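You operate a simulated robot arm through the tools that you are given. There is no shell and no other tool.

You run a simulated robot arm. Do the job below in one go: nothing can be reset, and whatever is moved stays where it is left.

## Task
Lay the firm carton across the slot and strap it.
Fine: Set the pull by its label: SOFT takes 40, FIRM 120, HARD 160. Carry the strap clip over the carton into the brass slot, let go, press start, then put the clip back in the grey rest. One tight, sound strap; leave the other carton be. The machine stays on, at rest. Keep hands and goods off strap, slot and clip while it draws. Crush, scorch, knock over or drop nothing. Set down upright: what you pick out.

Only the result counts: the job must be done as asked and must still hold three seconds after the hand-in. Knocking over, shifting, dropping, spilling or breaking anything else fails it.

## Robot
A 6-joint arm with a two-finger parallel gripper, fixed in place. Base frame: the origin is on the floor under the middle of its stand, x ahead of it, y to its left, z up; the work surface is at about z = 0.7. Lengths are in m, angles in degrees, forces in N, time in s.
With the tool pointing down near the work surface it reaches from about 0.56 to 0.92 m from the base axis. Its first joint turns from -149.0 to 149.0 degrees. Payload 3.43 kg.
The TCP is the grasp point between the finger pads, 0.034 m short of the fingertips. In the tool frame z runs along the fingers and y along their closing line. Largest opening 0.128 m; finger width 0.024, thickness 0.012; the body of the gripper, 0.048 by 0.13 m, starts 0.096 m behind the TCP.
Orientation is that of the tool frame in the base frame, as a unit quaternion [w, x, y, z]. With the fingers straight down and closing along the base's y, the tool's x points along the base's -x, its y along +y and its z along -z.

## Interface
- The arm moves only by the tool servo_tool. Its argument "series" is a list that holds one entry, the list of rows, each a list of 7 numbers: the shift along the tool's x, y, z in m, then the turn, a rotation vector about the tool's x, y, z in degrees, then the finger opening in m, from 0 to 0.128. In form: [[[dx, dy, dz, rx, ry, rz, claw], ...]]. A call has 1 to 20 rows; each row shifts and turns the commanded pose from where the row before left it, along the tool's axes as they then stand. Rows are played at 5 a second. More than 0.05 m and 8.6 degrees between two rows, or a gripper value outside its range, and nothing of the call is played. A pose out of reach is approached as far as the arm can. The call stops where the force on the tool passes 40 N (or 10 N more than at its start, if that is more) or the arm is blocked; 0.2 s more then pass. Each finger travels about 0.108 m/s and halts on what it meets, pressing with about 39 N; the grip force reading is that of the motor and also rises with nothing between the fingers. The clock runs only during rows and for 0.2 s after the last one: add rows that do not move to give the fingers time. The reply holds the time, the measured pose of the TCP, the force on the tool along the base axes, the opening and the grip force, in the units named above and with some noise, with the torque about the TCP (base axes, N m) and any sound that the robot's microphone picked up, and new pictures: "show" is both (left out), scene, wrist or none.
- Cameras (640 x 400 px; columns grow to the right, rows downward): "scene" is fixed at [0.3986, -0.4997, 1.2658]; the picture's right is [1.00, -0.04, 0.00], its down [-0.02, -0.43, -0.90] and it looks along [0.04, 0.90, -0.43] (base axes); focal length 276 px, centre (320, 200). "wrist" rides on the gripper at [0.076, -0.011, -0.16] in the tool frame; the picture's right is [0.15, 0.99, 0.00], its down [-0.88, 0.13, -0.46] and it looks along [-0.45, 0.07, 0.89] (tool axes); focal length 234 px, centre (320, 200). There is no depth. A picture from a camera that has moved, and an enlarged one, comes with that camera's place and axes in the base frame and with its lens.
- raise_lower(by): slides the trunk up (or, below 0, down) by that many m; the arm rides with it, the base frame stays. It gives what a move gives, with no picture.
- zoom(camera, box): a new picture of the part [left, top, right, bottom] of that camera's present view, enlarged. The clock stands still meanwhile.
- job_done(): hands the job in; it is judged then, once.

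Places have to be worked out from the pictures, the camera data and where the tool is seen. Open the gripper and draw the arm clear of the work before you hand the job in, unless the task says otherwise.

The tools are called after "Call:" by a JSON object that holds its "op" and its "data". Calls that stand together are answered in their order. servo_tool: Moves the arm, as the interface text tells. Its arguments: {"type":"object","properties":{"series":{"type":"array","items":{"type":"array","items":{"type":"array","items":{"type":"number"}}}},"show":{"type":"string","enum":["both","scene","wrist","none"]}},"required":["series"]} The other tools are called the same way: raise_lower (by) moves the trunk up or down; zoom (camera, box) takes an enlarged picture of a part of a camera's view; job_done () hands the job in.

At the start:

```text
time: 0.0
ee_pos: [0.298, 0.6165, 1.0957]
orientation: [0.0, 0.0, 1.0, 0.0]
wrist_force: [0.3, -0.8, -0.7]
torque: [0.0, -0.05, -0.01]
gripper_width: 0.1279
finger_force: 0.0
trunk travel left (down, up): [-0.625, 0.085]
```

scene: 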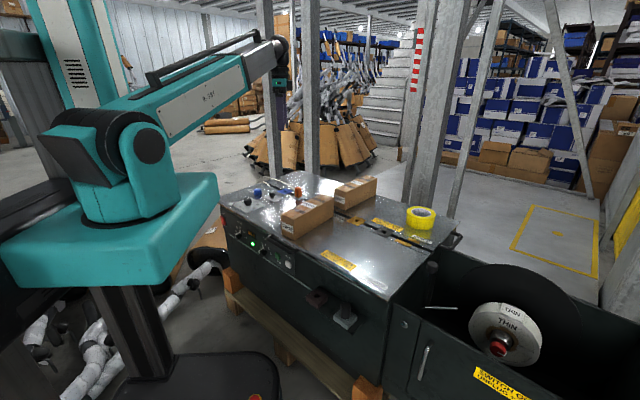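
wrist: 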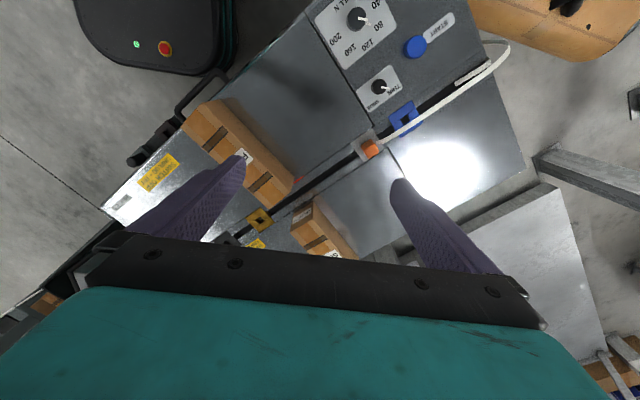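

I'll start by examining the scene and wrist pictures enlarged, to find the labels, knobs, slot, clip and cartons.

Call:
{"op": "zoom", "data": {"camera": "scene", "box": [210, 160, 370, 260]}}

Call:
{"op": "zoom", "data": {"camera": "scene", "box": [320, 160, 480, 260]}}

Call:
{"op": "zoom", "data": {"camera": "wrist", "box": [300, 0, 540, 150]}}

Call:
{"op": "zoom", "data": {"camera": "wrist", "box": [100, 80, 420, 280]}}

Call:
{"op": "zoom", "data": {"camera": "scene", "box": [220, 210, 380, 340]}}

```text
4.00 times, centred on (290, 210) of scene
camera zoom: at [0.3986, -0.4997, 1.2658], right [1.0, -0.04, 0.0], down [-0.02, -0.43, -0.9], along [0.04, 0.9, -0.43], focal length 1103 px, centre (440, 160)
```

zoom: 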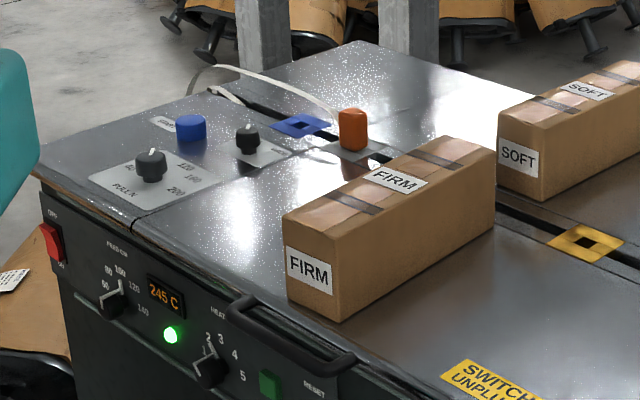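

```text
4.00 times, centred on (400, 210) of scene
camera zoom: at [0.3986, -0.4997, 1.2658], right [1.0, -0.04, 0.0], down [-0.02, -0.43, -0.9], along [0.04, 0.9, -0.43], focal length 1103 px, centre (0, 160)
```

zoom: 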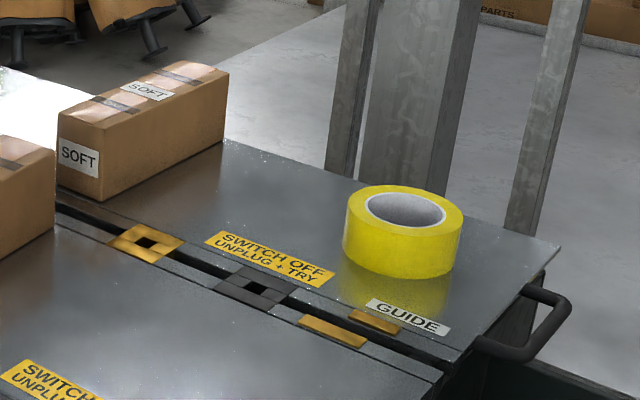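

```text
2.67 times, centred on (420, 75) of wrist
camera zoom: at [0.2205, 0.6061, 1.2563], right [-0.15, 0.99, 0.0], down [0.88, 0.13, 0.46], along [0.45, 0.07, -0.89], focal length 624 px, centre (53, 533)
```

zoom: 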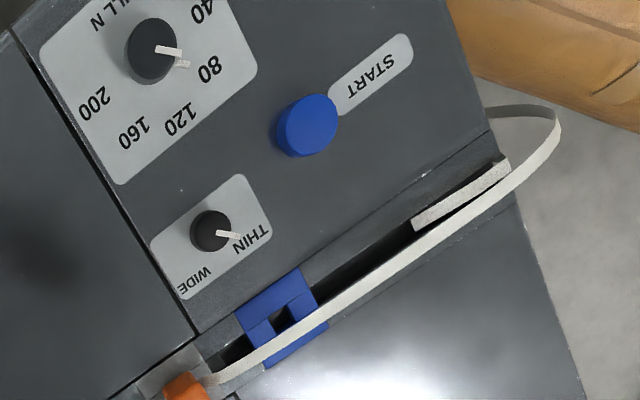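

```text
2.00 times, centred on (260, 180) of wrist
camera zoom: at [0.2205, 0.6061, 1.2563], right [-0.15, 0.99, 0.0], down [0.88, 0.13, 0.46], along [0.45, 0.07, -0.89], focal length 468 px, centre (440, 240)
```

zoom: 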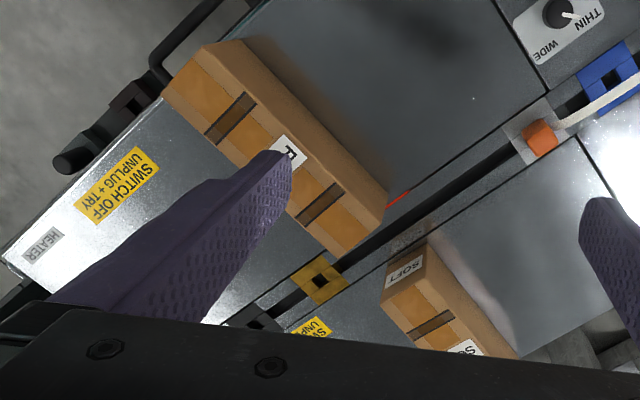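

```text
3.08 times, centred on (300, 275) of scene
camera zoom: at [0.3986, -0.4997, 1.2658], right [1.0, -0.04, 0.0], down [-0.02, -0.43, -0.9], along [0.04, 0.9, -0.43], focal length 848 px, centre (382, -31)
```

zoom: 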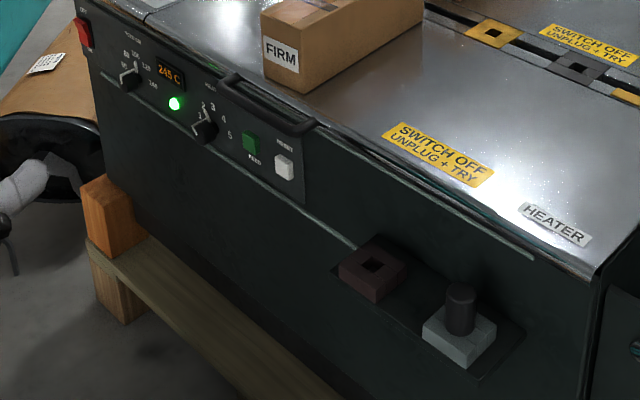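

The machine is turned about 45° to the base; the orange clip, blue, brass and black slots lie along one groove. I'll enlarge the controls, the tray and the reel further.

Call:
{"op": "zoom", "data": {"camera": "scene", "box": [225, 175, 305, 225]}}

Call:
{"op": "zoom", "data": {"camera": "scene", "box": [215, 210, 305, 275]}}

Call:
{"op": "zoom", "data": {"camera": "scene", "box": [440, 280, 560, 370]}}

Call:
{"op": "zoom", "data": {"camera": "scene", "box": [295, 275, 375, 340]}}

Call:
{"op": "zoom", "data": {"camera": "wrist", "box": [320, 70, 440, 170]}}

Call:
{"op": "zoom", "data": {"camera": "wrist", "box": [230, 130, 350, 250]}}

Call:
{"op": "zoom", "data": {"camera": "wrist", "box": [310, 0, 430, 75]}}

```text
8.00 times, centred on (265, 200) of scene
camera zoom: at [0.3986, -0.4997, 1.2658], right [1.0, -0.04, 0.0], down [-0.02, -0.43, -0.9], along [0.04, 0.9, -0.43], focal length 2206 px, centre (760, 200)
```

zoom: 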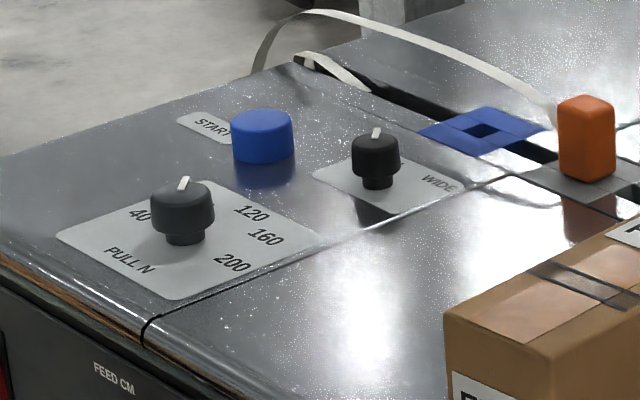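

```text
6.15 times, centred on (260, 242) of scene
camera zoom: at [0.3986, -0.4997, 1.2658], right [1.0, -0.04, 0.0], down [-0.02, -0.43, -0.9], along [0.04, 0.9, -0.43], focal length 1697 px, centre (689, -62)
```

zoom: 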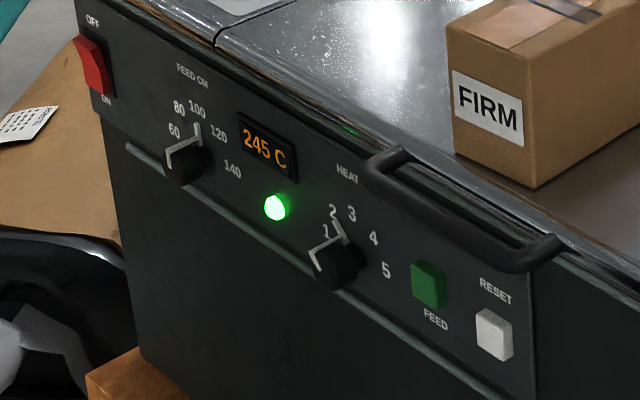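

```text
4.44 times, centred on (500, 325) of scene
camera zoom: at [0.3986, -0.4997, 1.2658], right [1.0, -0.04, 0.0], down [-0.02, -0.43, -0.9], along [0.04, 0.9, -0.43], focal length 1226 px, centre (-480, -356)
```

zoom: 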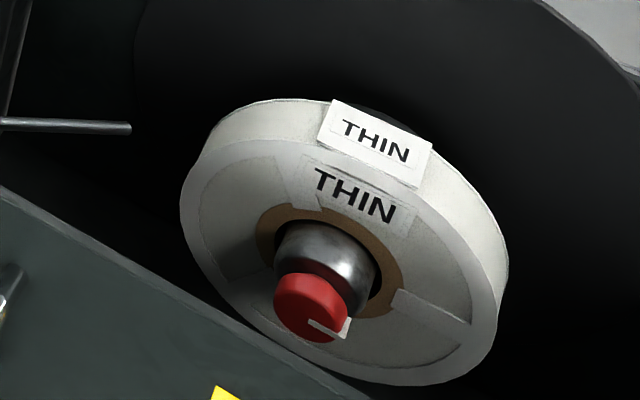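

```text
6.15 times, centred on (335, 308) of scene
camera zoom: at [0.3986, -0.4997, 1.2658], right [1.0, -0.04, 0.0], down [-0.02, -0.43, -0.9], along [0.04, 0.9, -0.43], focal length 1697 px, centre (228, -462)
```

zoom: 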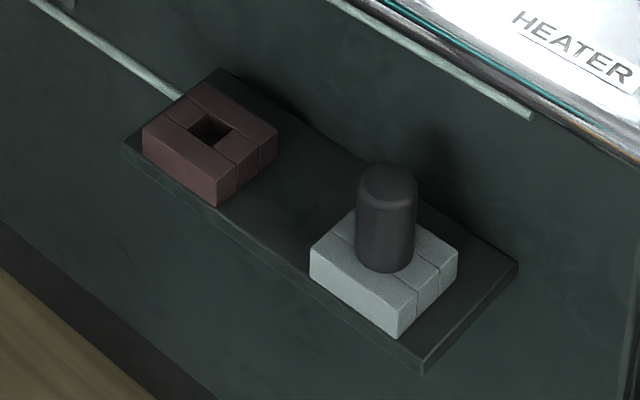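

```text
4.00 times, centred on (380, 120) of wrist
camera zoom: at [0.2205, 0.6061, 1.2563], right [-0.15, 0.99, 0.0], down [0.88, 0.13, 0.46], along [0.45, 0.07, -0.89], focal length 937 px, centre (80, 520)
```

zoom: 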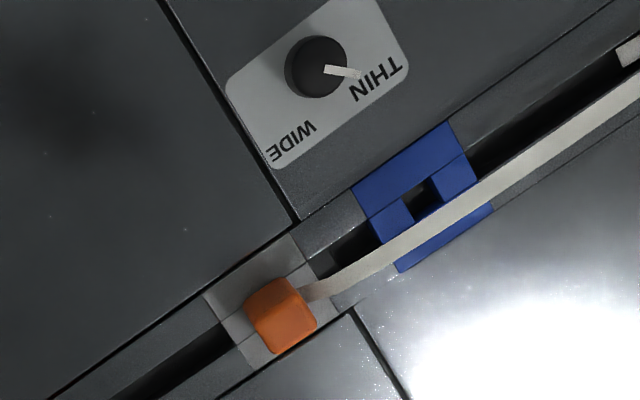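

```text
3.33 times, centred on (290, 190) of wrist
camera zoom: at [0.2205, 0.6061, 1.2563], right [-0.15, 0.99, 0.0], down [0.88, 0.13, 0.46], along [0.45, 0.07, -0.89], focal length 781 px, centre (420, 233)
```

zoom: 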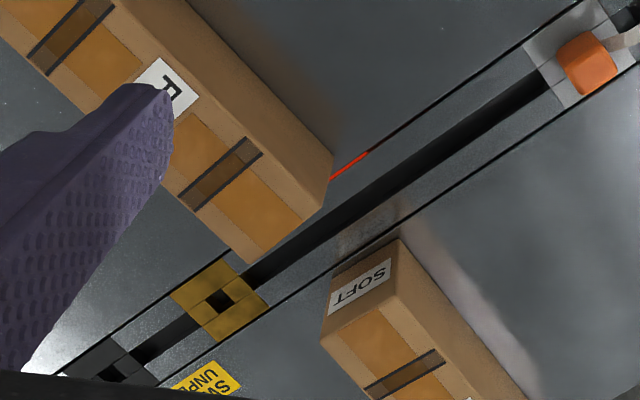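

```text
5.33 times, centred on (370, 38) of wrist
camera zoom: at [0.2205, 0.6061, 1.2563], right [-0.15, 0.99, 0.0], down [0.88, 0.13, 0.46], along [0.45, 0.07, -0.89], focal length 1249 px, centre (53, 1067)
```

zoom: 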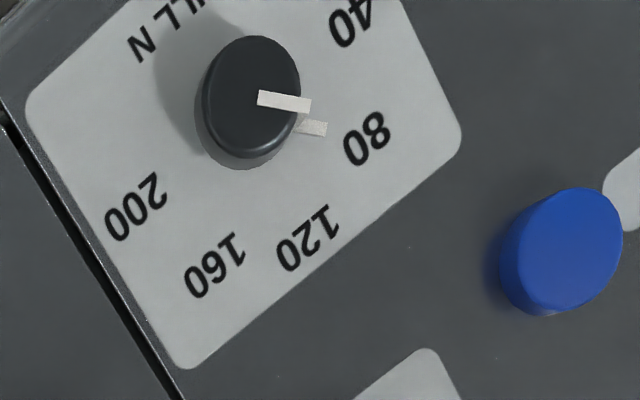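

The pull pointer appears to be on 80 (dial steps of 45°, 120 points straight away from the base), and the THIN/WIDE knob on THIN, matching the reel. I'll move above the pull knob, estimated at (0.112, 0.660), stopping high for a closer look.

Call:
{"op": "servo_tool", "data": {"series": [[[0.027, 0.006, 0.032, 0, 0, 0, 0.128], [0.027, 0.006, 0.032, 0, 0, 0, 0.128], [0.027, 0.006, 0.032, 0, 0, 0, 0.128], [0.027, 0.006, 0.032, 0, 0, 0, 0.128], [0.027, 0.006, 0.032, 0, 0, 0, 0.128], [0.027, 0.006, 0.032, 0, 0, 0, 0.128], [0.024, 0.007, 0.03, 0, 0, 0, 0.128], [0, 0, 0, 0, 0, 0, 0.128]]]}}

```text
time: 1.8
ee_pos: [0.1113, 0.6598, 0.8722]
orientation: [0.0, 0.0, 1.0, 0.001]
wrist_force: [1.2, 0.1, 0.4]
torque: [0.0, -0.04, -0.05]
gripper_width: 0.128
finger_force: 0.1
trunk travel left (down, up): [-0.625, 0.085]
camera wrist: at [0.0343, 0.6494, 1.0339], right [-0.15, 0.99, 0.0], down [0.88, 0.13, 0.46], along [0.45, 0.07, -0.89], focal length 234 px, centre (320, 200)
```

scene: 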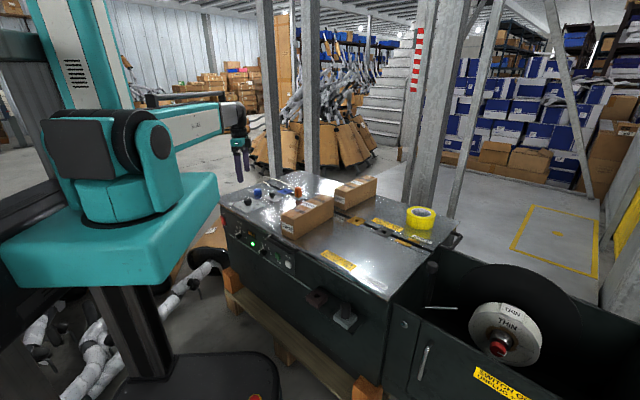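
wrist: 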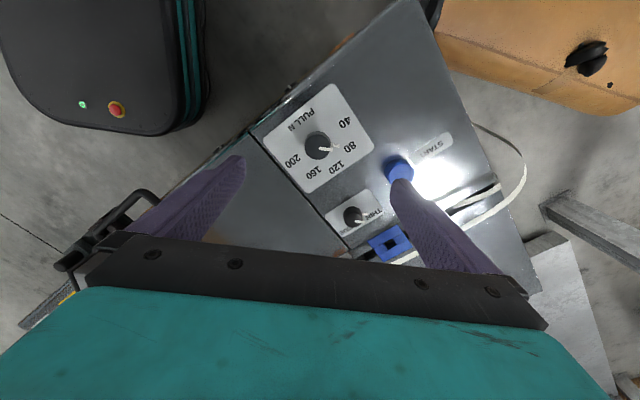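

The knob appears at about (0.112, 0.657). I'll zoom in to pin down its centre and the pointer.

Call:
{"op": "zoom", "data": {"camera": "wrist", "box": [260, 80, 420, 180]}}

Call:
{"op": "zoom", "data": {"camera": "scene", "box": [215, 120, 315, 220]}}

Call:
{"op": "zoom", "data": {"camera": "wrist", "box": [300, 120, 540, 280]}}

```text
4.00 times, centred on (340, 130) of wrist
camera zoom: at [0.0343, 0.6494, 1.0339], right [-0.15, 0.99, 0.0], down [0.88, 0.13, 0.46], along [0.45, 0.07, -0.89], focal length 937 px, centre (240, 480)
```

zoom: 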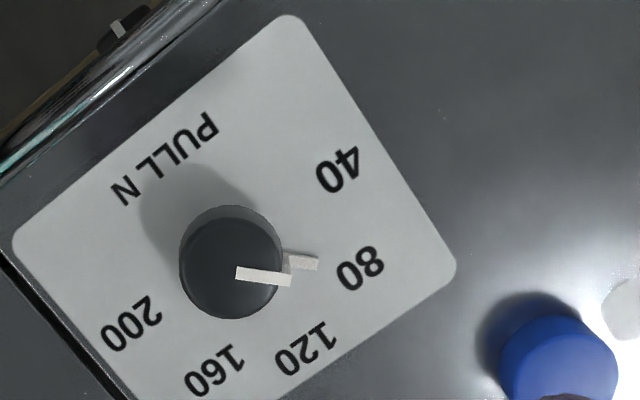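

```text
4.00 times, centred on (265, 170) of scene
camera zoom: at [0.3986, -0.4997, 1.2658], right [1.0, -0.04, 0.0], down [-0.02, -0.43, -0.9], along [0.04, 0.9, -0.43], focal length 1103 px, centre (540, 320)
```

zoom: 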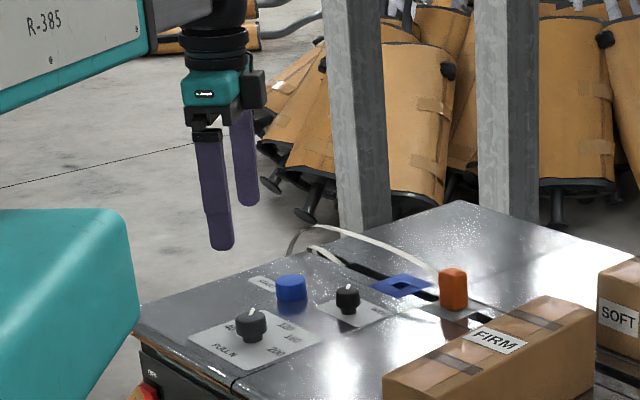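

```text
2.50 times, centred on (420, 200) of wrist
camera zoom: at [0.0343, 0.6494, 1.0339], right [-0.15, 0.99, 0.0], down [0.88, 0.13, 0.46], along [0.45, 0.07, -0.89], focal length 585 px, centre (70, 200)
```

zoom: 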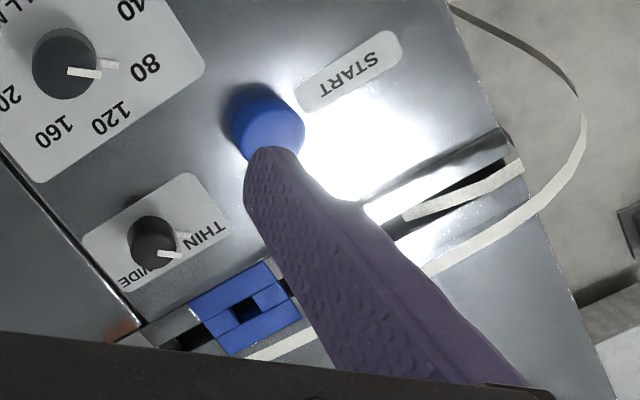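

The dial centre works out at (0.112, 0.659), knob head about 35 mm wide with its top near z 0.722, pointer on 80. I'll pre-turn the tool 45° counter-clockwise, narrow the fingers and descend around the knob.

Call:
{"op": "servo_tool", "data": {"series": [[[0, 0, 0.012, 0, 0, -7.5, 0.1], [0, 0, 0.012, 0, 0, -7.5, 0.08], [0, 0, 0.012, 0, 0, -7.5, 0.07], [0, 0, 0.012, 0, 0, -7.5, 0.07], [0, 0, 0.012, 0, 0, -7.5, 0.07], [0, 0, 0.012, 0, 0, -7.5, 0.07], [0, 0, 0, 0, 0, 0, 0.07]]]}}

```text
time: 3.4
ee_pos: [0.1109, 0.6608, 0.8007]
orientation: [0.0, -0.384, 0.923, 0.0]
wrist_force: [-1.0, 0.2, -0.3]
torque: [-0.01, -0.01, 0.0]
gripper_width: 0.0699
finger_force: 0.2
trunk travel left (down, up): [-0.625, 0.085]
camera wrist: at [0.0648, 0.599, 0.9622], right [-0.8, 0.59, 0.0], down [0.53, 0.72, 0.46], along [0.27, 0.37, -0.89], focal length 234 px, centre (320, 200)
```

scene: 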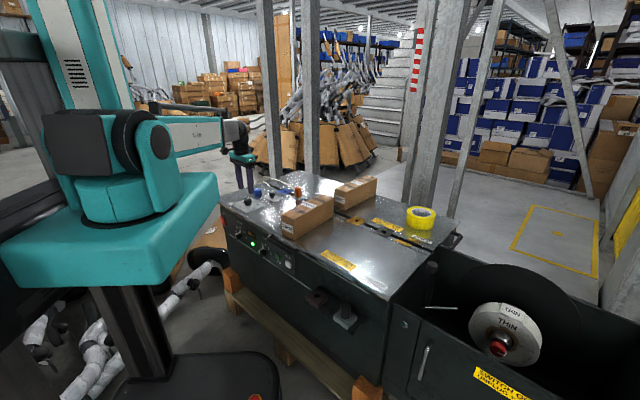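
wrist: 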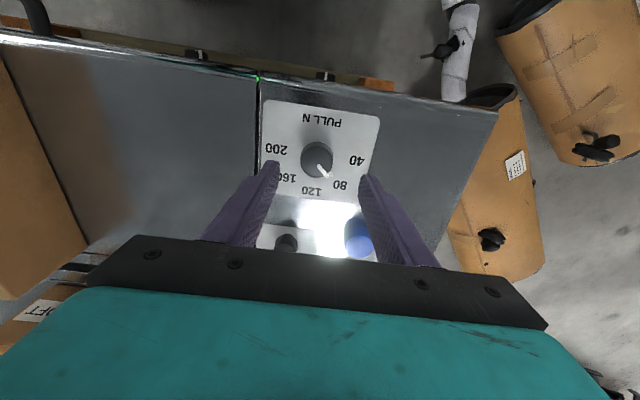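

Tool is aligned with the machine now. I'll zoom to check centring before descending.

Call:
{"op": "zoom", "data": {"camera": "wrist", "box": [240, 100, 400, 200]}}

```text
4.00 times, centred on (320, 150) of wrist
camera zoom: at [0.0648, 0.599, 0.9622], right [-0.8, 0.59, 0.0], down [0.53, 0.72, 0.46], along [0.27, 0.37, -0.89], focal length 937 px, centre (320, 400)
```

zoom: 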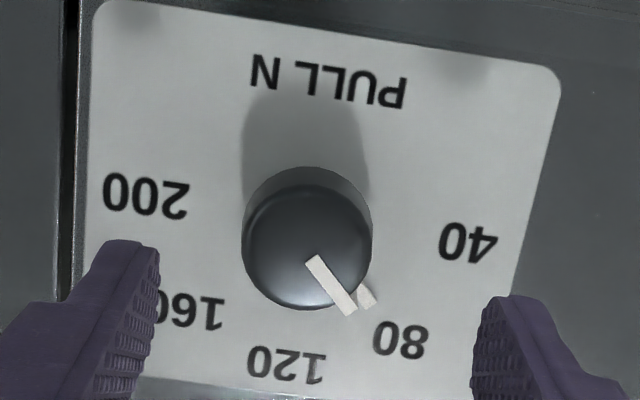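

The knob centre sits about 2.7 mm to the tool's −y; I correct that and descend so the fingertips straddle the knob head, without closing yet.

Call:
{"op": "servo_tool", "data": {"series": [[[0, -0.0027, 0, 0, 0, 0, 0.07], [0, 0, 0.02, 0, 0, 0, 0.07], [0, 0, 0.02, 0, 0, 0, 0.07], [0, 0, 0.01, 0, 0, 0, 0.07], [0, 0, 0.008, 0, 0, 0, 0.07], [0, 0, 0, 0, 0, 0, 0.07]]]}}

```text
time: 4.8
ee_pos: [0.1116, 0.6585, 0.7437]
orientation: [0.001, -0.382, 0.924, 0.0]
wrist_force: [-0.8, 0.9, 0.3]
torque: [0.02, 0.01, -0.01]
gripper_width: 0.0701
finger_force: 0.1
trunk travel left (down, up): [-0.625, 0.085]
camera wrist: at [0.0657, 0.5975, 0.9042], right [-0.8, 0.6, 0.0], down [0.53, 0.72, 0.46], along [0.27, 0.37, -0.89], focal length 234 px, centre (320, 200)
```

scene: 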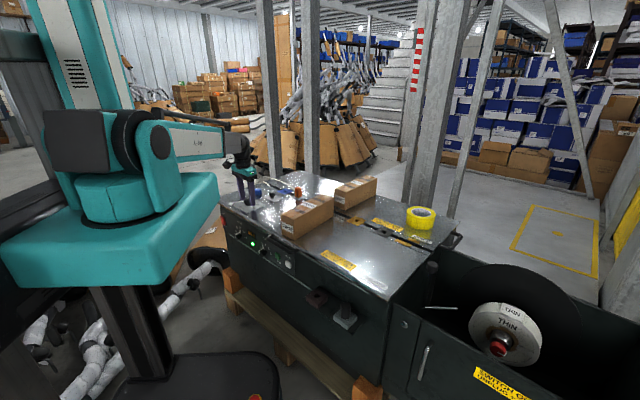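
wrist: 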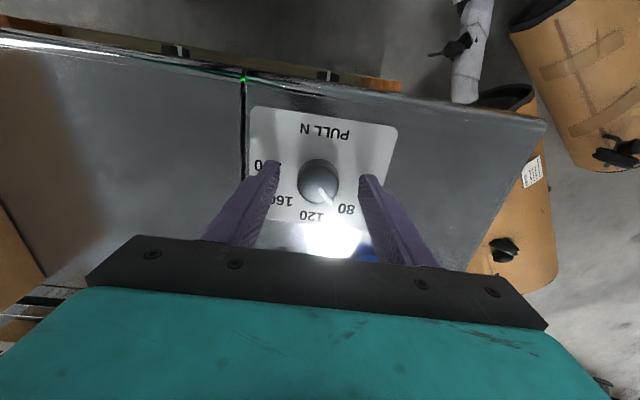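

Call:
{"op": "zoom", "data": {"camera": "scene", "box": [225, 150, 305, 220]}}

Call:
{"op": "zoom", "data": {"camera": "wrist", "box": [240, 120, 400, 230]}}

```text
5.71 times, centred on (265, 185) of scene
camera zoom: at [0.3986, -0.4997, 1.2658], right [1.0, -0.04, 0.0], down [-0.02, -0.43, -0.9], along [0.04, 0.9, -0.43], focal length 1576 px, centre (634, 286)
```

zoom: 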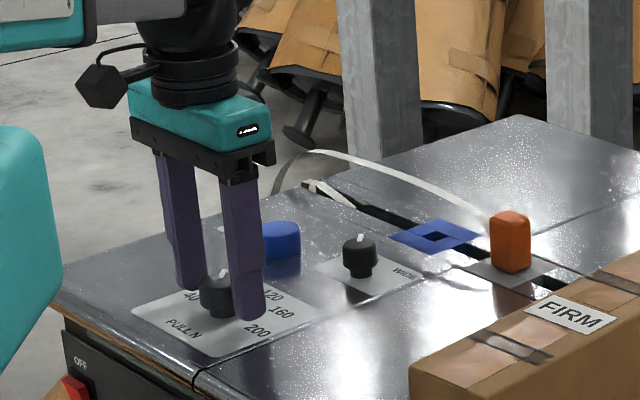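

```text
3.64 times, centred on (320, 175) of wrist
camera zoom: at [0.0657, 0.5975, 0.9042], right [-0.8, 0.6, 0.0], down [0.53, 0.72, 0.46], along [0.27, 0.37, -0.89], focal length 852 px, centre (320, 291)
```

zoom: 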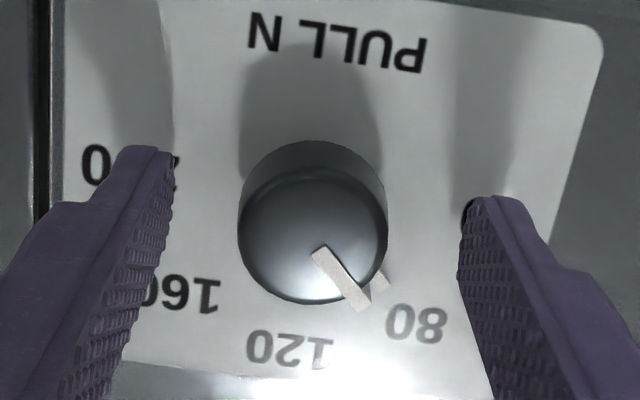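

The fingers straddle the knob head. I lower 2 mm more and close on the knob.

Call:
{"op": "servo_tool", "data": {"series": [[[0, 0, 0.002, 0, 0, 0, 0.07], [0, 0, 0, 0, 0, 0, 0.04], [0, 0, 0, 0, 0, 0, 0.028], [0, 0, 0, 0, 0, 0, 0.028], [0, 0, 0, 0, 0, 0, 0.028]]]}}

```text
time: 6.0
ee_pos: [0.1132, 0.6576, 0.7397]
orientation: [0.0, -0.382, 0.924, 0.0]
wrist_force: [8.7, -9.7, -1.8]
torque: [0.22, -0.02, -0.01]
gripper_width: 0.0355
finger_force: 45.2
trunk travel left (down, up): [-0.625, 0.085]
camera wrist: at [0.0669, 0.5967, 0.9024], right [-0.8, 0.6, 0.0], down [0.53, 0.72, 0.46], along [0.27, 0.36, -0.89], focal length 234 px, centre (320, 200)
```

scene: 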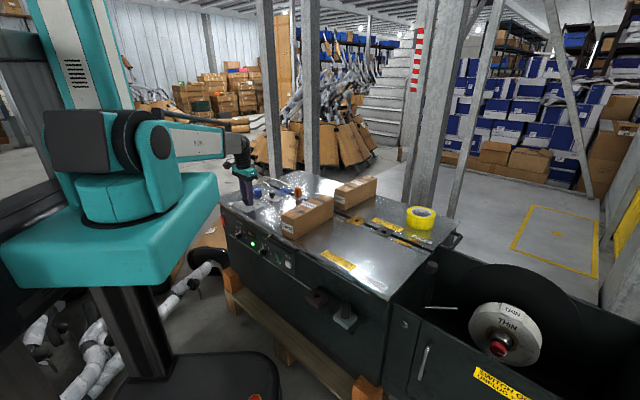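
wrist: 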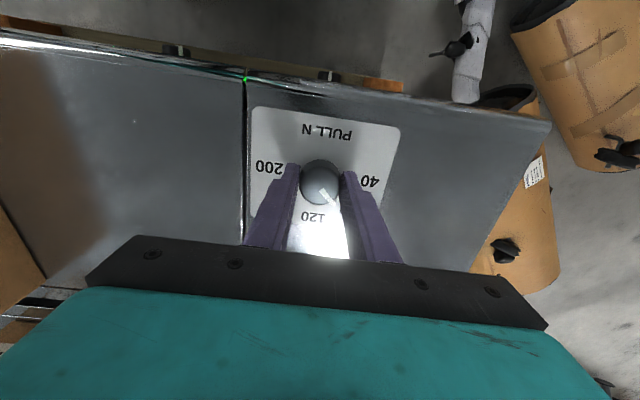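

The knob is held (35.5 mm) with a side load of ~13 N, meaning the true centre is a couple of mm further to −y. I relieve that and turn the knob clockwise 45° from 80 to 120.

Call:
{"op": "servo_tool", "data": {"series": [[[0, -0.0018, 0, 0, 0, 0, 0.028], [0, 0, 0, 0, 0, 5, 0.028], [0, 0, 0, 0, 0, 7.5, 0.028], [0, 0, 0, 0, 0, 7.5, 0.028], [0, 0, 0, 0, 0, 7.5, 0.028], [0, 0, 0, 0, 0, 7.5, 0.028], [0, 0, 0, 0, 0, 7.5, 0.028], [0, 0, 0, 0, 0, 2.5, 0.028], [0, 0, 0, 0, 0, 0, 0.028]]]}}

```text
time: 8.0
ee_pos: [0.1122, 0.6586, 0.7416]
orientation: [-0.001, 0.0, 1.0, 0.001]
wrist_force: [-9.2, 9.6, 6.7]
torque: [-0.22, 0.36, 0.03]
gripper_width: 0.0354
finger_force: 45.0
trunk travel left (down, up): [-0.625, 0.085]
camera wrist: at [0.0371, 0.6463, 0.9023], right [-0.15, 0.99, 0.0], down [0.88, 0.13, 0.46], along [0.45, 0.07, -0.89], focal length 234 px, centre (320, 200)
```

scene: 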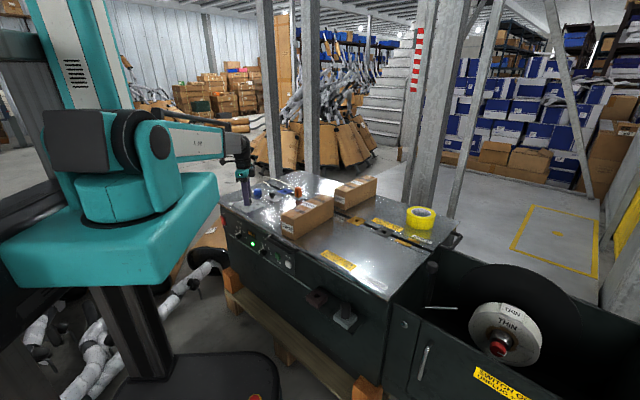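
wrist: 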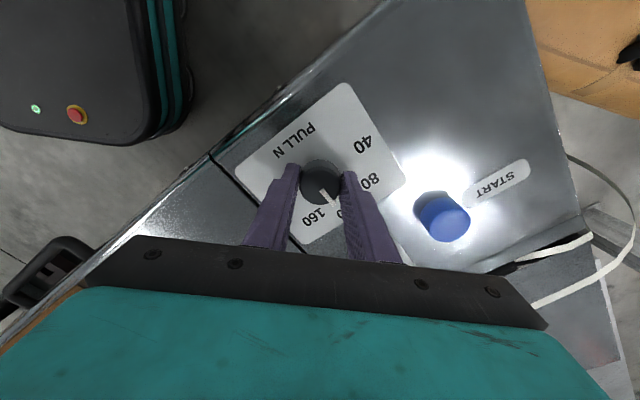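

The knob seems to have turned with the tool. I open the fingers and rise to check the pointer.

Call:
{"op": "servo_tool", "data": {"series": [[[0, 0, 0, 0, 0, 0, 0.05], [0, 0, 0, 0, 0, 0, 0.07], [0, 0, 0, 0, 0, 0, 0.07], [0, 0, -0.02, 0, 0, 0, 0.07], [0, 0, -0.04, 0, 0, 0, 0.07], [0, 0, -0.04, 0, 0, 0, 0.07], [0, 0, 0, 0, 0, 0, 0.07]]]}}

Call:
{"op": "zoom", "data": {"camera": "wrist", "box": [240, 80, 440, 205]}}

Call:
{"op": "zoom", "data": {"camera": "scene", "box": [225, 160, 305, 220]}}

```text
time: 9.6
ee_pos: [0.1135, 0.6575, 0.8405]
orientation: [0.0, 0.0, 1.0, 0.001]
wrist_force: [0.0, 0.4, -0.7]
torque: [0.01, 0.01, 0.05]
gripper_width: 0.0698
finger_force: 0.0
trunk travel left (down, up): [-0.625, 0.085]
camera wrist: at [0.038, 0.6458, 1.0021], right [-0.15, 0.99, 0.0], down [0.88, 0.13, 0.46], along [0.45, 0.07, -0.89], focal length 234 px, centre (320, 200)
```

scene: 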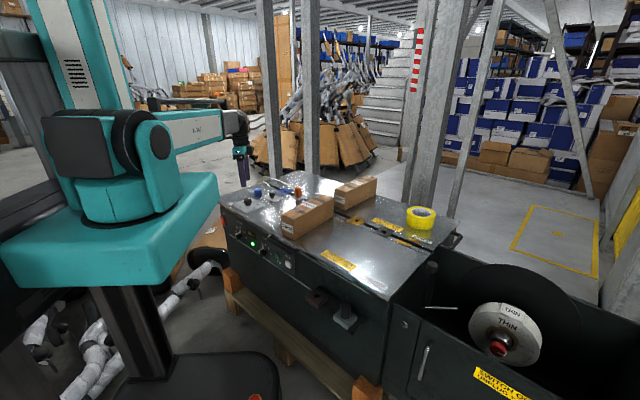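
wrist: 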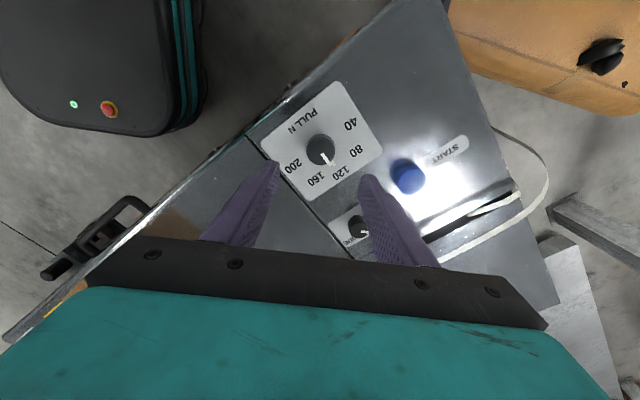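

```text
3.20 times, centred on (340, 142) of wrist
camera zoom: at [0.038, 0.6458, 1.0021], right [-0.15, 0.99, 0.0], down [0.88, 0.13, 0.46], along [0.45, 0.07, -0.89], focal length 749 px, centre (256, 384)
```

zoom: 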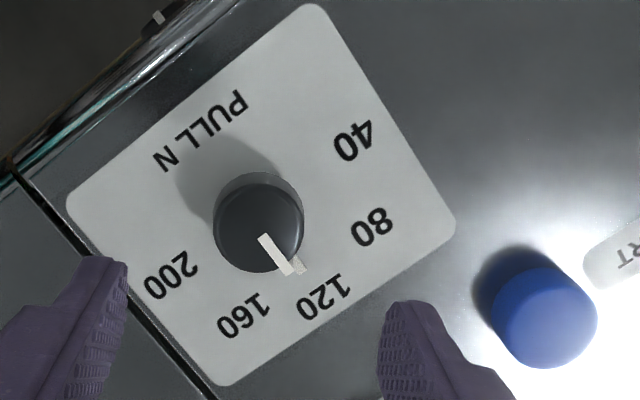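

```text
6.67 times, centred on (265, 190) of scene
camera zoom: at [0.3986, -0.4997, 1.2658], right [1.0, -0.04, 0.0], down [-0.02, -0.43, -0.9], along [0.04, 0.9, -0.43], focal length 1838 px, centre (687, 267)
```

zoom: 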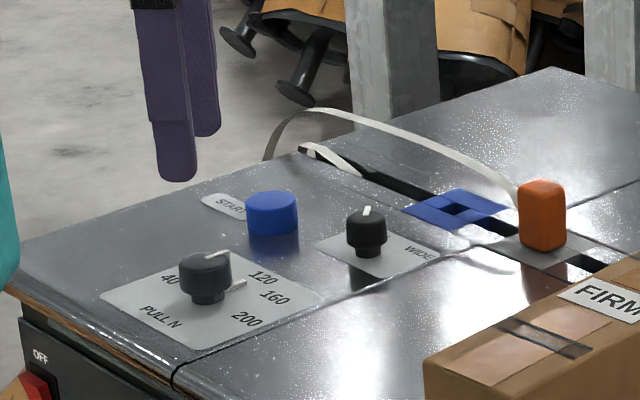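

The pointer now reads 120 (direction computed 45° exactly). Next I rise, align the tool with the machine and go over the FIRM carton at about (0.395, 0.465) for a look.

Call:
{"op": "servo_tool", "data": {"series": [[[0, 0, -0.02, 0, 0, -7.5, 0.128], [0, 0, -0.02, 0, 0, -7.5, 0.128], [0, 0, -0.02, 0, 0, -7.5, 0.128], [0, 0, -0.02, 0, 0, -7.5, 0.128], [0, 0, -0.02, 0, 0, -7.5, 0.128], [0, 0, -0.02, 0, 0, -7.5, 0.128], [-0.0078, -0.0418, 0, 0, 0, 0, 0.128], [-0.0078, -0.0418, 0, 0, 0, 0, 0.128], [-0.0078, -0.0418, 0, 0, 0, 0, 0.128], [-0.0078, -0.0418, 0, 0, 0, 0, 0.128], [-0.0078, -0.0418, 0, 0, 0, 0, 0.128], [-0.0078, -0.0418, 0, 0, 0, 0, 0.128], [-0.0078, -0.0418, 0, 0, 0, 0, 0.128], [-0.0078, -0.0418, 0, 0, 0, 0, 0.128], [0, 0, 0, 0, 0, 0, 0.128]]]}}

Call:
{"op": "zoom", "data": {"camera": "wrist", "box": [160, 60, 480, 260]}}

```text
time: 12.8
ee_pos: [0.3975, 0.4682, 0.9623]
orientation: [-0.001, -0.383, 0.924, 0.001]
wrist_force: [0.2, -0.8, 0.6]
torque: [0.0, -0.01, 0.0]
gripper_width: 0.128
finger_force: 0.0
trunk travel left (down, up): [-0.625, 0.085]
camera wrist: at [0.3507, 0.4059, 1.1229], right [-0.8, 0.59, 0.0], down [0.53, 0.72, 0.46], along [0.27, 0.37, -0.89], focal length 234 px, centre (320, 200)
```

scene: 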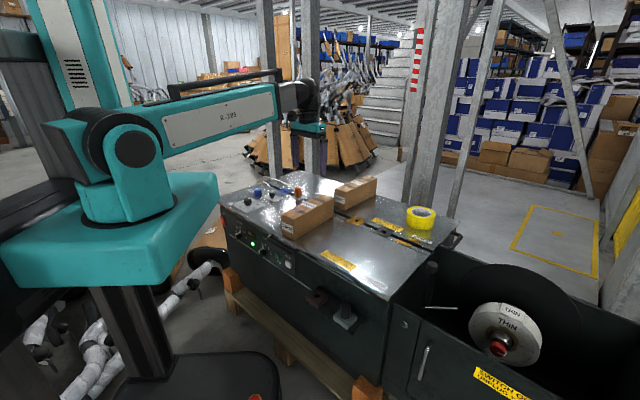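
wrist: 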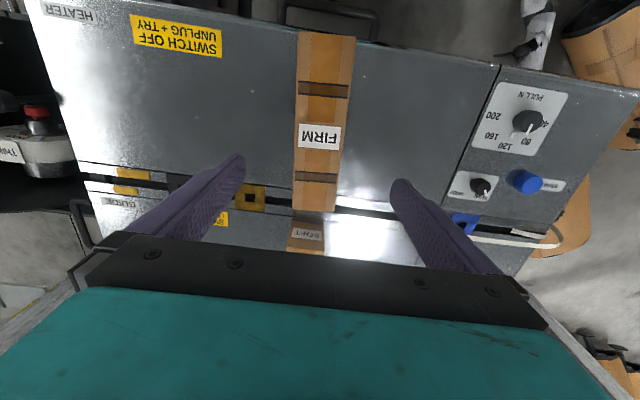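

```text
2.00 times, centred on (320, 160) of wrist
camera zoom: at [0.3507, 0.4059, 1.1229], right [-0.8, 0.59, 0.0], down [0.53, 0.72, 0.46], along [0.27, 0.37, -0.89], focal length 468 px, centre (320, 280)
```

zoom: 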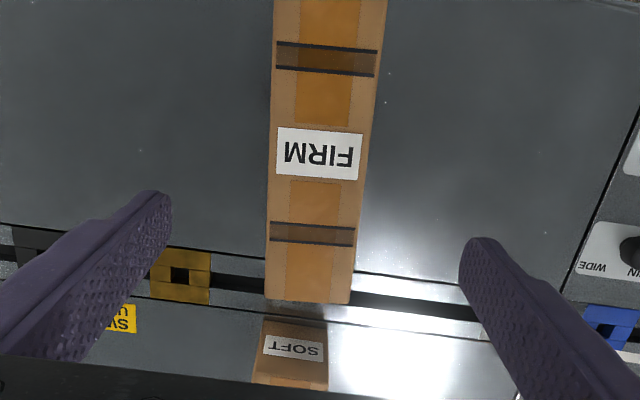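

The FIRM carton lies almost exactly under the TCP, yawed about 4°, ~70 mm wide. I'll zoom on the groove area between carton and clip to see the red mark and SOFT's edges.

Call:
{"op": "zoom", "data": {"camera": "wrist", "box": [280, 170, 400, 240]}}

Call:
{"op": "zoom", "data": {"camera": "scene", "box": [275, 170, 385, 245]}}

Call:
{"op": "zoom", "data": {"camera": "wrist", "box": [60, 150, 300, 260]}}

```text
5.33 times, centred on (340, 205) of wrist
camera zoom: at [0.3507, 0.4059, 1.1229], right [-0.8, 0.59, 0.0], down [0.53, 0.72, 0.46], along [0.27, 0.37, -0.89], focal length 1249 px, centre (213, 173)
```

zoom: 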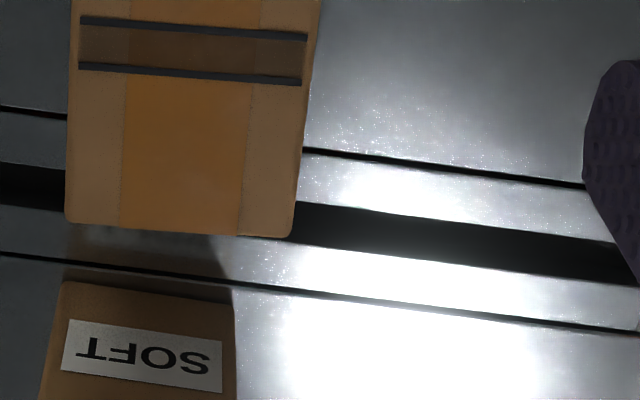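

```text
5.33 times, centred on (330, 208) of scene
camera zoom: at [0.3986, -0.4997, 1.2658], right [1.0, -0.04, 0.0], down [-0.02, -0.43, -0.9], along [0.04, 0.9, -0.43], focal length 1471 px, centre (267, 160)
```

zoom: 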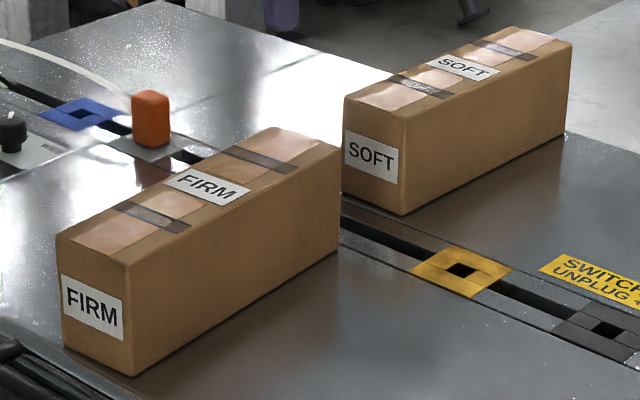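

```text
2.67 times, centred on (180, 205) of wrist
camera zoom: at [0.3507, 0.4059, 1.1229], right [-0.8, 0.59, 0.0], down [0.53, 0.72, 0.46], along [0.27, 0.37, -0.89], focal length 624 px, centre (693, 187)
```

zoom: 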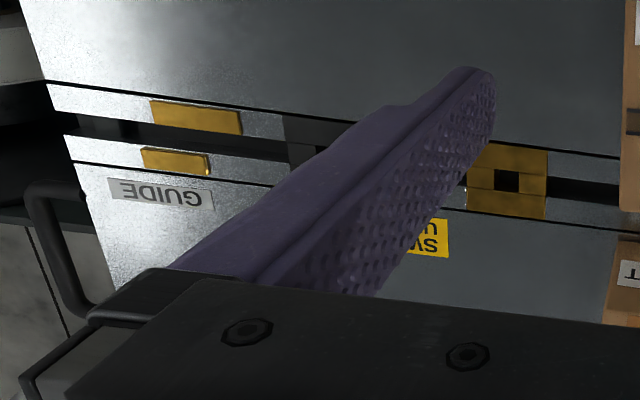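

No red mark is really there (it was a reflection). SOFT's left edge is at about s = −0.088 along the groove, so FIRM will go to s ≈ −0.155, between SOFT and the clip. I now turn −4° to match FIRM, centre over it and come down part of the way to verify.

Call:
{"op": "servo_tool", "data": {"series": [[[0.0055, 0, 0, 0, 0, -4, 0.128], [0, 0, 0.035, 0, 0, 0, 0.128], [0, 0, 0.035, 0, 0, 0, 0.128], [0, 0, 0.03, 0, 0, 0, 0.128], [0, 0, 0, 0, 0, 0, 0.128]]]}}

Call:
{"op": "zoom", "data": {"camera": "wrist", "box": [160, 20, 480, 260]}}

Call:
{"op": "zoom", "data": {"camera": "scene", "box": [255, 120, 385, 245]}}

```text
time: 14.0
ee_pos: [0.3913, 0.4605, 0.8602]
orientation: [-0.001, -0.414, 0.91, 0.0]
wrist_force: [0.2, 0.5, -0.5]
torque: [0.0, 0.02, 0.0]
gripper_width: 0.1276
finger_force: 0.0
trunk travel left (down, up): [-0.625, 0.085]
camera wrist: at [0.3491, 0.3967, 1.0216], right [-0.84, 0.54, 0.0], down [0.48, 0.75, 0.46], along [0.25, 0.38, -0.89], focal length 234 px, centre (320, 200)
```

scene: 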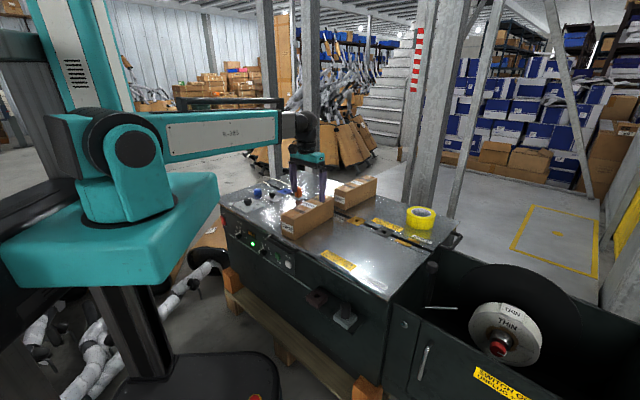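
wrist: 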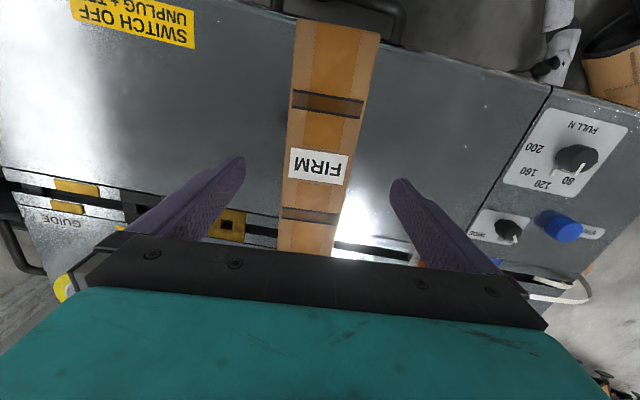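

```text
1.67 times, centred on (320, 140) of wrist
camera zoom: at [0.3491, 0.3967, 1.0216], right [-0.84, 0.54, 0.0], down [0.48, 0.75, 0.46], along [0.25, 0.38, -0.89], focal length 390 px, centre (320, 300)
```

zoom: 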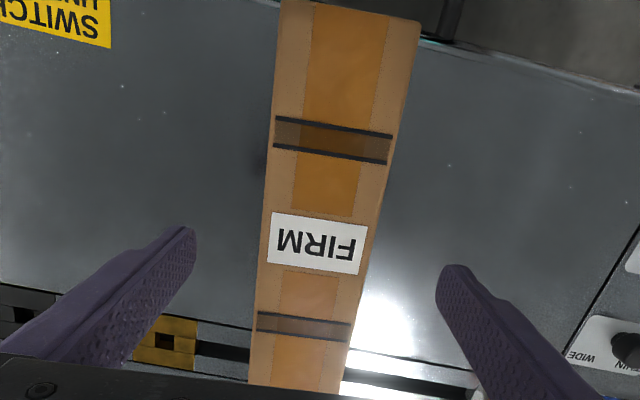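

```text
3.20 times, centred on (320, 182) of scene
camera zoom: at [0.3986, -0.4997, 1.2658], right [1.0, -0.04, 0.0], down [-0.02, -0.43, -0.9], along [0.04, 0.9, -0.43], focal length 882 px, centre (320, 256)
```

zoom: 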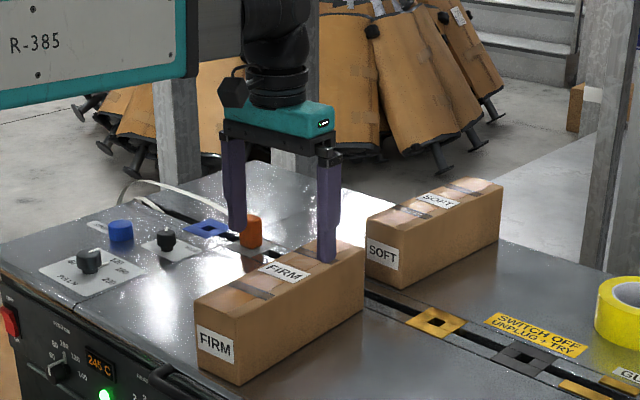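

The carton is centred and aligned within a millimetre or two (half-width 33 mm). I descend to grasp height with the fingers open.

Call:
{"op": "servo_tool", "data": {"series": [[[-0.002, 0, 0.03, 0, 0, 0, 0.128], [0, 0, 0.03, 0, 0, 0, 0.128], [0, 0, 0.03, 0, 0, 0, 0.128], [0, 0, 0.024, 0, 0, 0, 0.128], [0, 0, 0, 0, 0, 0, 0.128], [0, 0, 0, 0, 0, 0, 0.1], [0, 0, 0, 0, 0, 0, 0.08]]]}}

Call:
{"op": "zoom", "data": {"camera": "scene", "box": [255, 140, 385, 250]}}

```text
time: 15.6
ee_pos: [0.3917, 0.4628, 0.7477]
orientation: [0.0, -0.416, 0.91, -0.001]
wrist_force: [-0.3, 0.8, 1.0]
torque: [-0.01, -0.01, 0.03]
gripper_width: 0.08
finger_force: 0.1
trunk travel left (down, up): [-0.625, 0.085]
camera wrist: at [0.3493, 0.3983, 0.909], right [-0.84, 0.54, 0.0], down [0.48, 0.75, 0.46], along [0.25, 0.38, -0.89], focal length 234 px, centre (320, 200)
```

scene: 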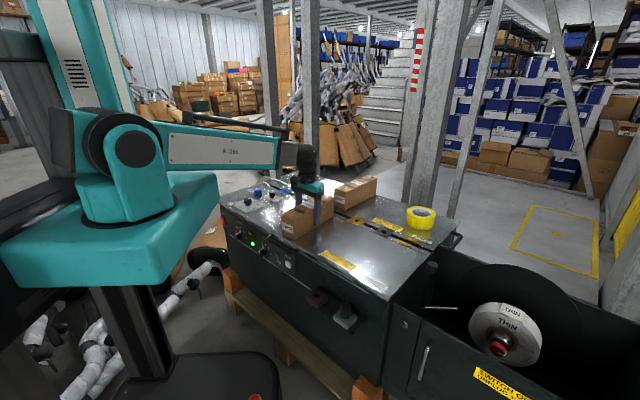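
wrist: 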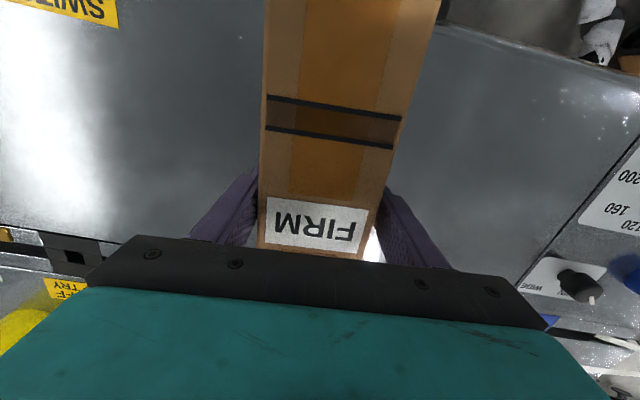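

```text
3.64 times, centred on (320, 195) of scene
camera zoom: at [0.3986, -0.4997, 1.2658], right [1.0, -0.04, 0.0], down [-0.02, -0.43, -0.9], along [0.04, 0.9, -0.43], focal length 1003 px, centre (320, 218)
```

zoom: 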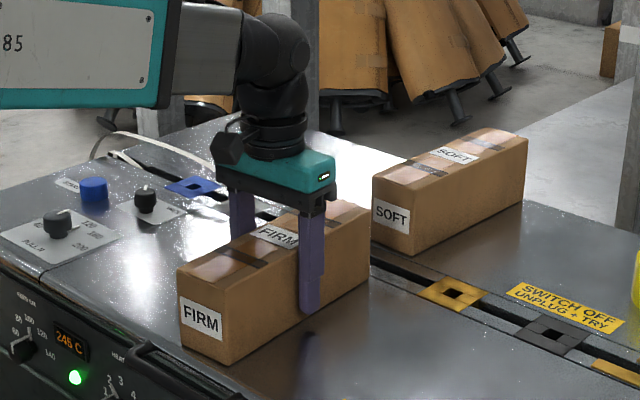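

The fingers straddle the carton at mid-length. I close on it and lift a few cm to check the hold.

Call:
{"op": "servo_tool", "data": {"series": [[[0, 0, 0, 0, 0, 0, 0.07], [0, 0, 0, 0, 0, 0, 0.058], [0, 0, 0, 0, 0, 0, 0.058], [0, 0, 0, 0, 0, 0, 0.058]]], "show": "none"}}

```text
time: 16.6
ee_pos: [0.3925, 0.4631, 0.7476]
orientation: [0.0, -0.415, 0.91, 0.0]
wrist_force: [0.4, 0.2, 1.0]
torque: [-0.1, 0.1, -0.04]
gripper_width: 0.0696
finger_force: 39.3
trunk travel left (down, up): [-0.625, 0.085]
```

Gripped at 69.6 mm with 39 N. Now a gentle lift.

Call:
{"op": "servo_tool", "data": {"series": [[[0, 0, -0.005, 0, 0, 0, 0.058], [0, 0, -0.01, 0, 0, 0, 0.058], [0, 0, -0.015, 0, 0, 0, 0.058], [0, 0, 0, 0, 0, 0, 0.058]]]}}

Call:
{"op": "zoom", "data": {"camera": "scene", "box": [255, 140, 385, 250]}}

```text
time: 17.6
ee_pos: [0.3906, 0.461, 0.7761]
orientation: [-0.001, -0.414, 0.91, 0.0]
wrist_force: [-1.0, 0.6, 1.2]
torque: [0.21, -0.04, 0.05]
gripper_width: 0.0695
finger_force: 39.0
trunk travel left (down, up): [-0.625, 0.085]
camera wrist: at [0.3491, 0.3973, 0.9386], right [-0.84, 0.54, 0.0], down [0.48, 0.75, 0.46], along [0.25, 0.38, -0.89], focal length 234 px, centre (320, 200)
```

scene: 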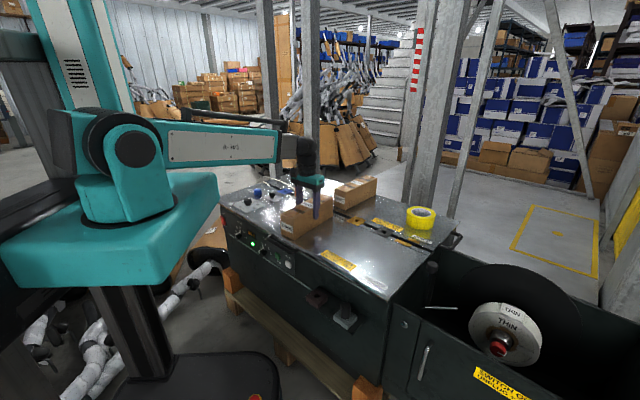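
wrist: 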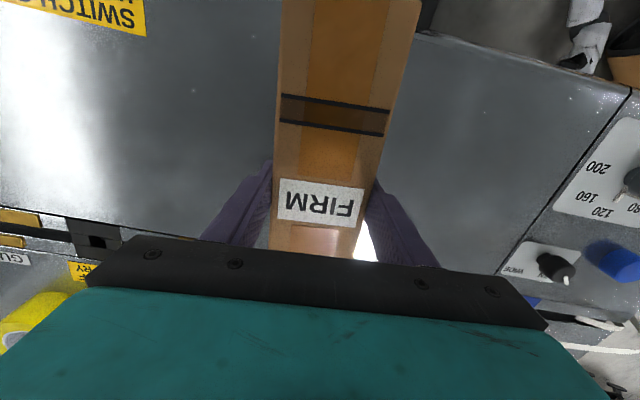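

```text
3.64 times, centred on (320, 195) of scene
camera zoom: at [0.3986, -0.4997, 1.2658], right [1.0, -0.04, 0.0], down [-0.02, -0.43, -0.9], along [0.04, 0.9, -0.43], focal length 1003 px, centre (320, 218)
```

zoom: 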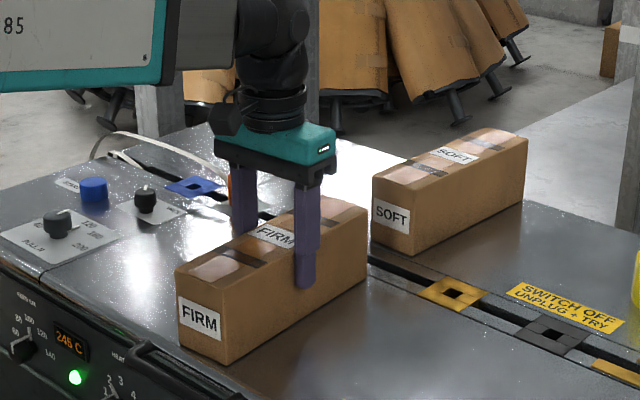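

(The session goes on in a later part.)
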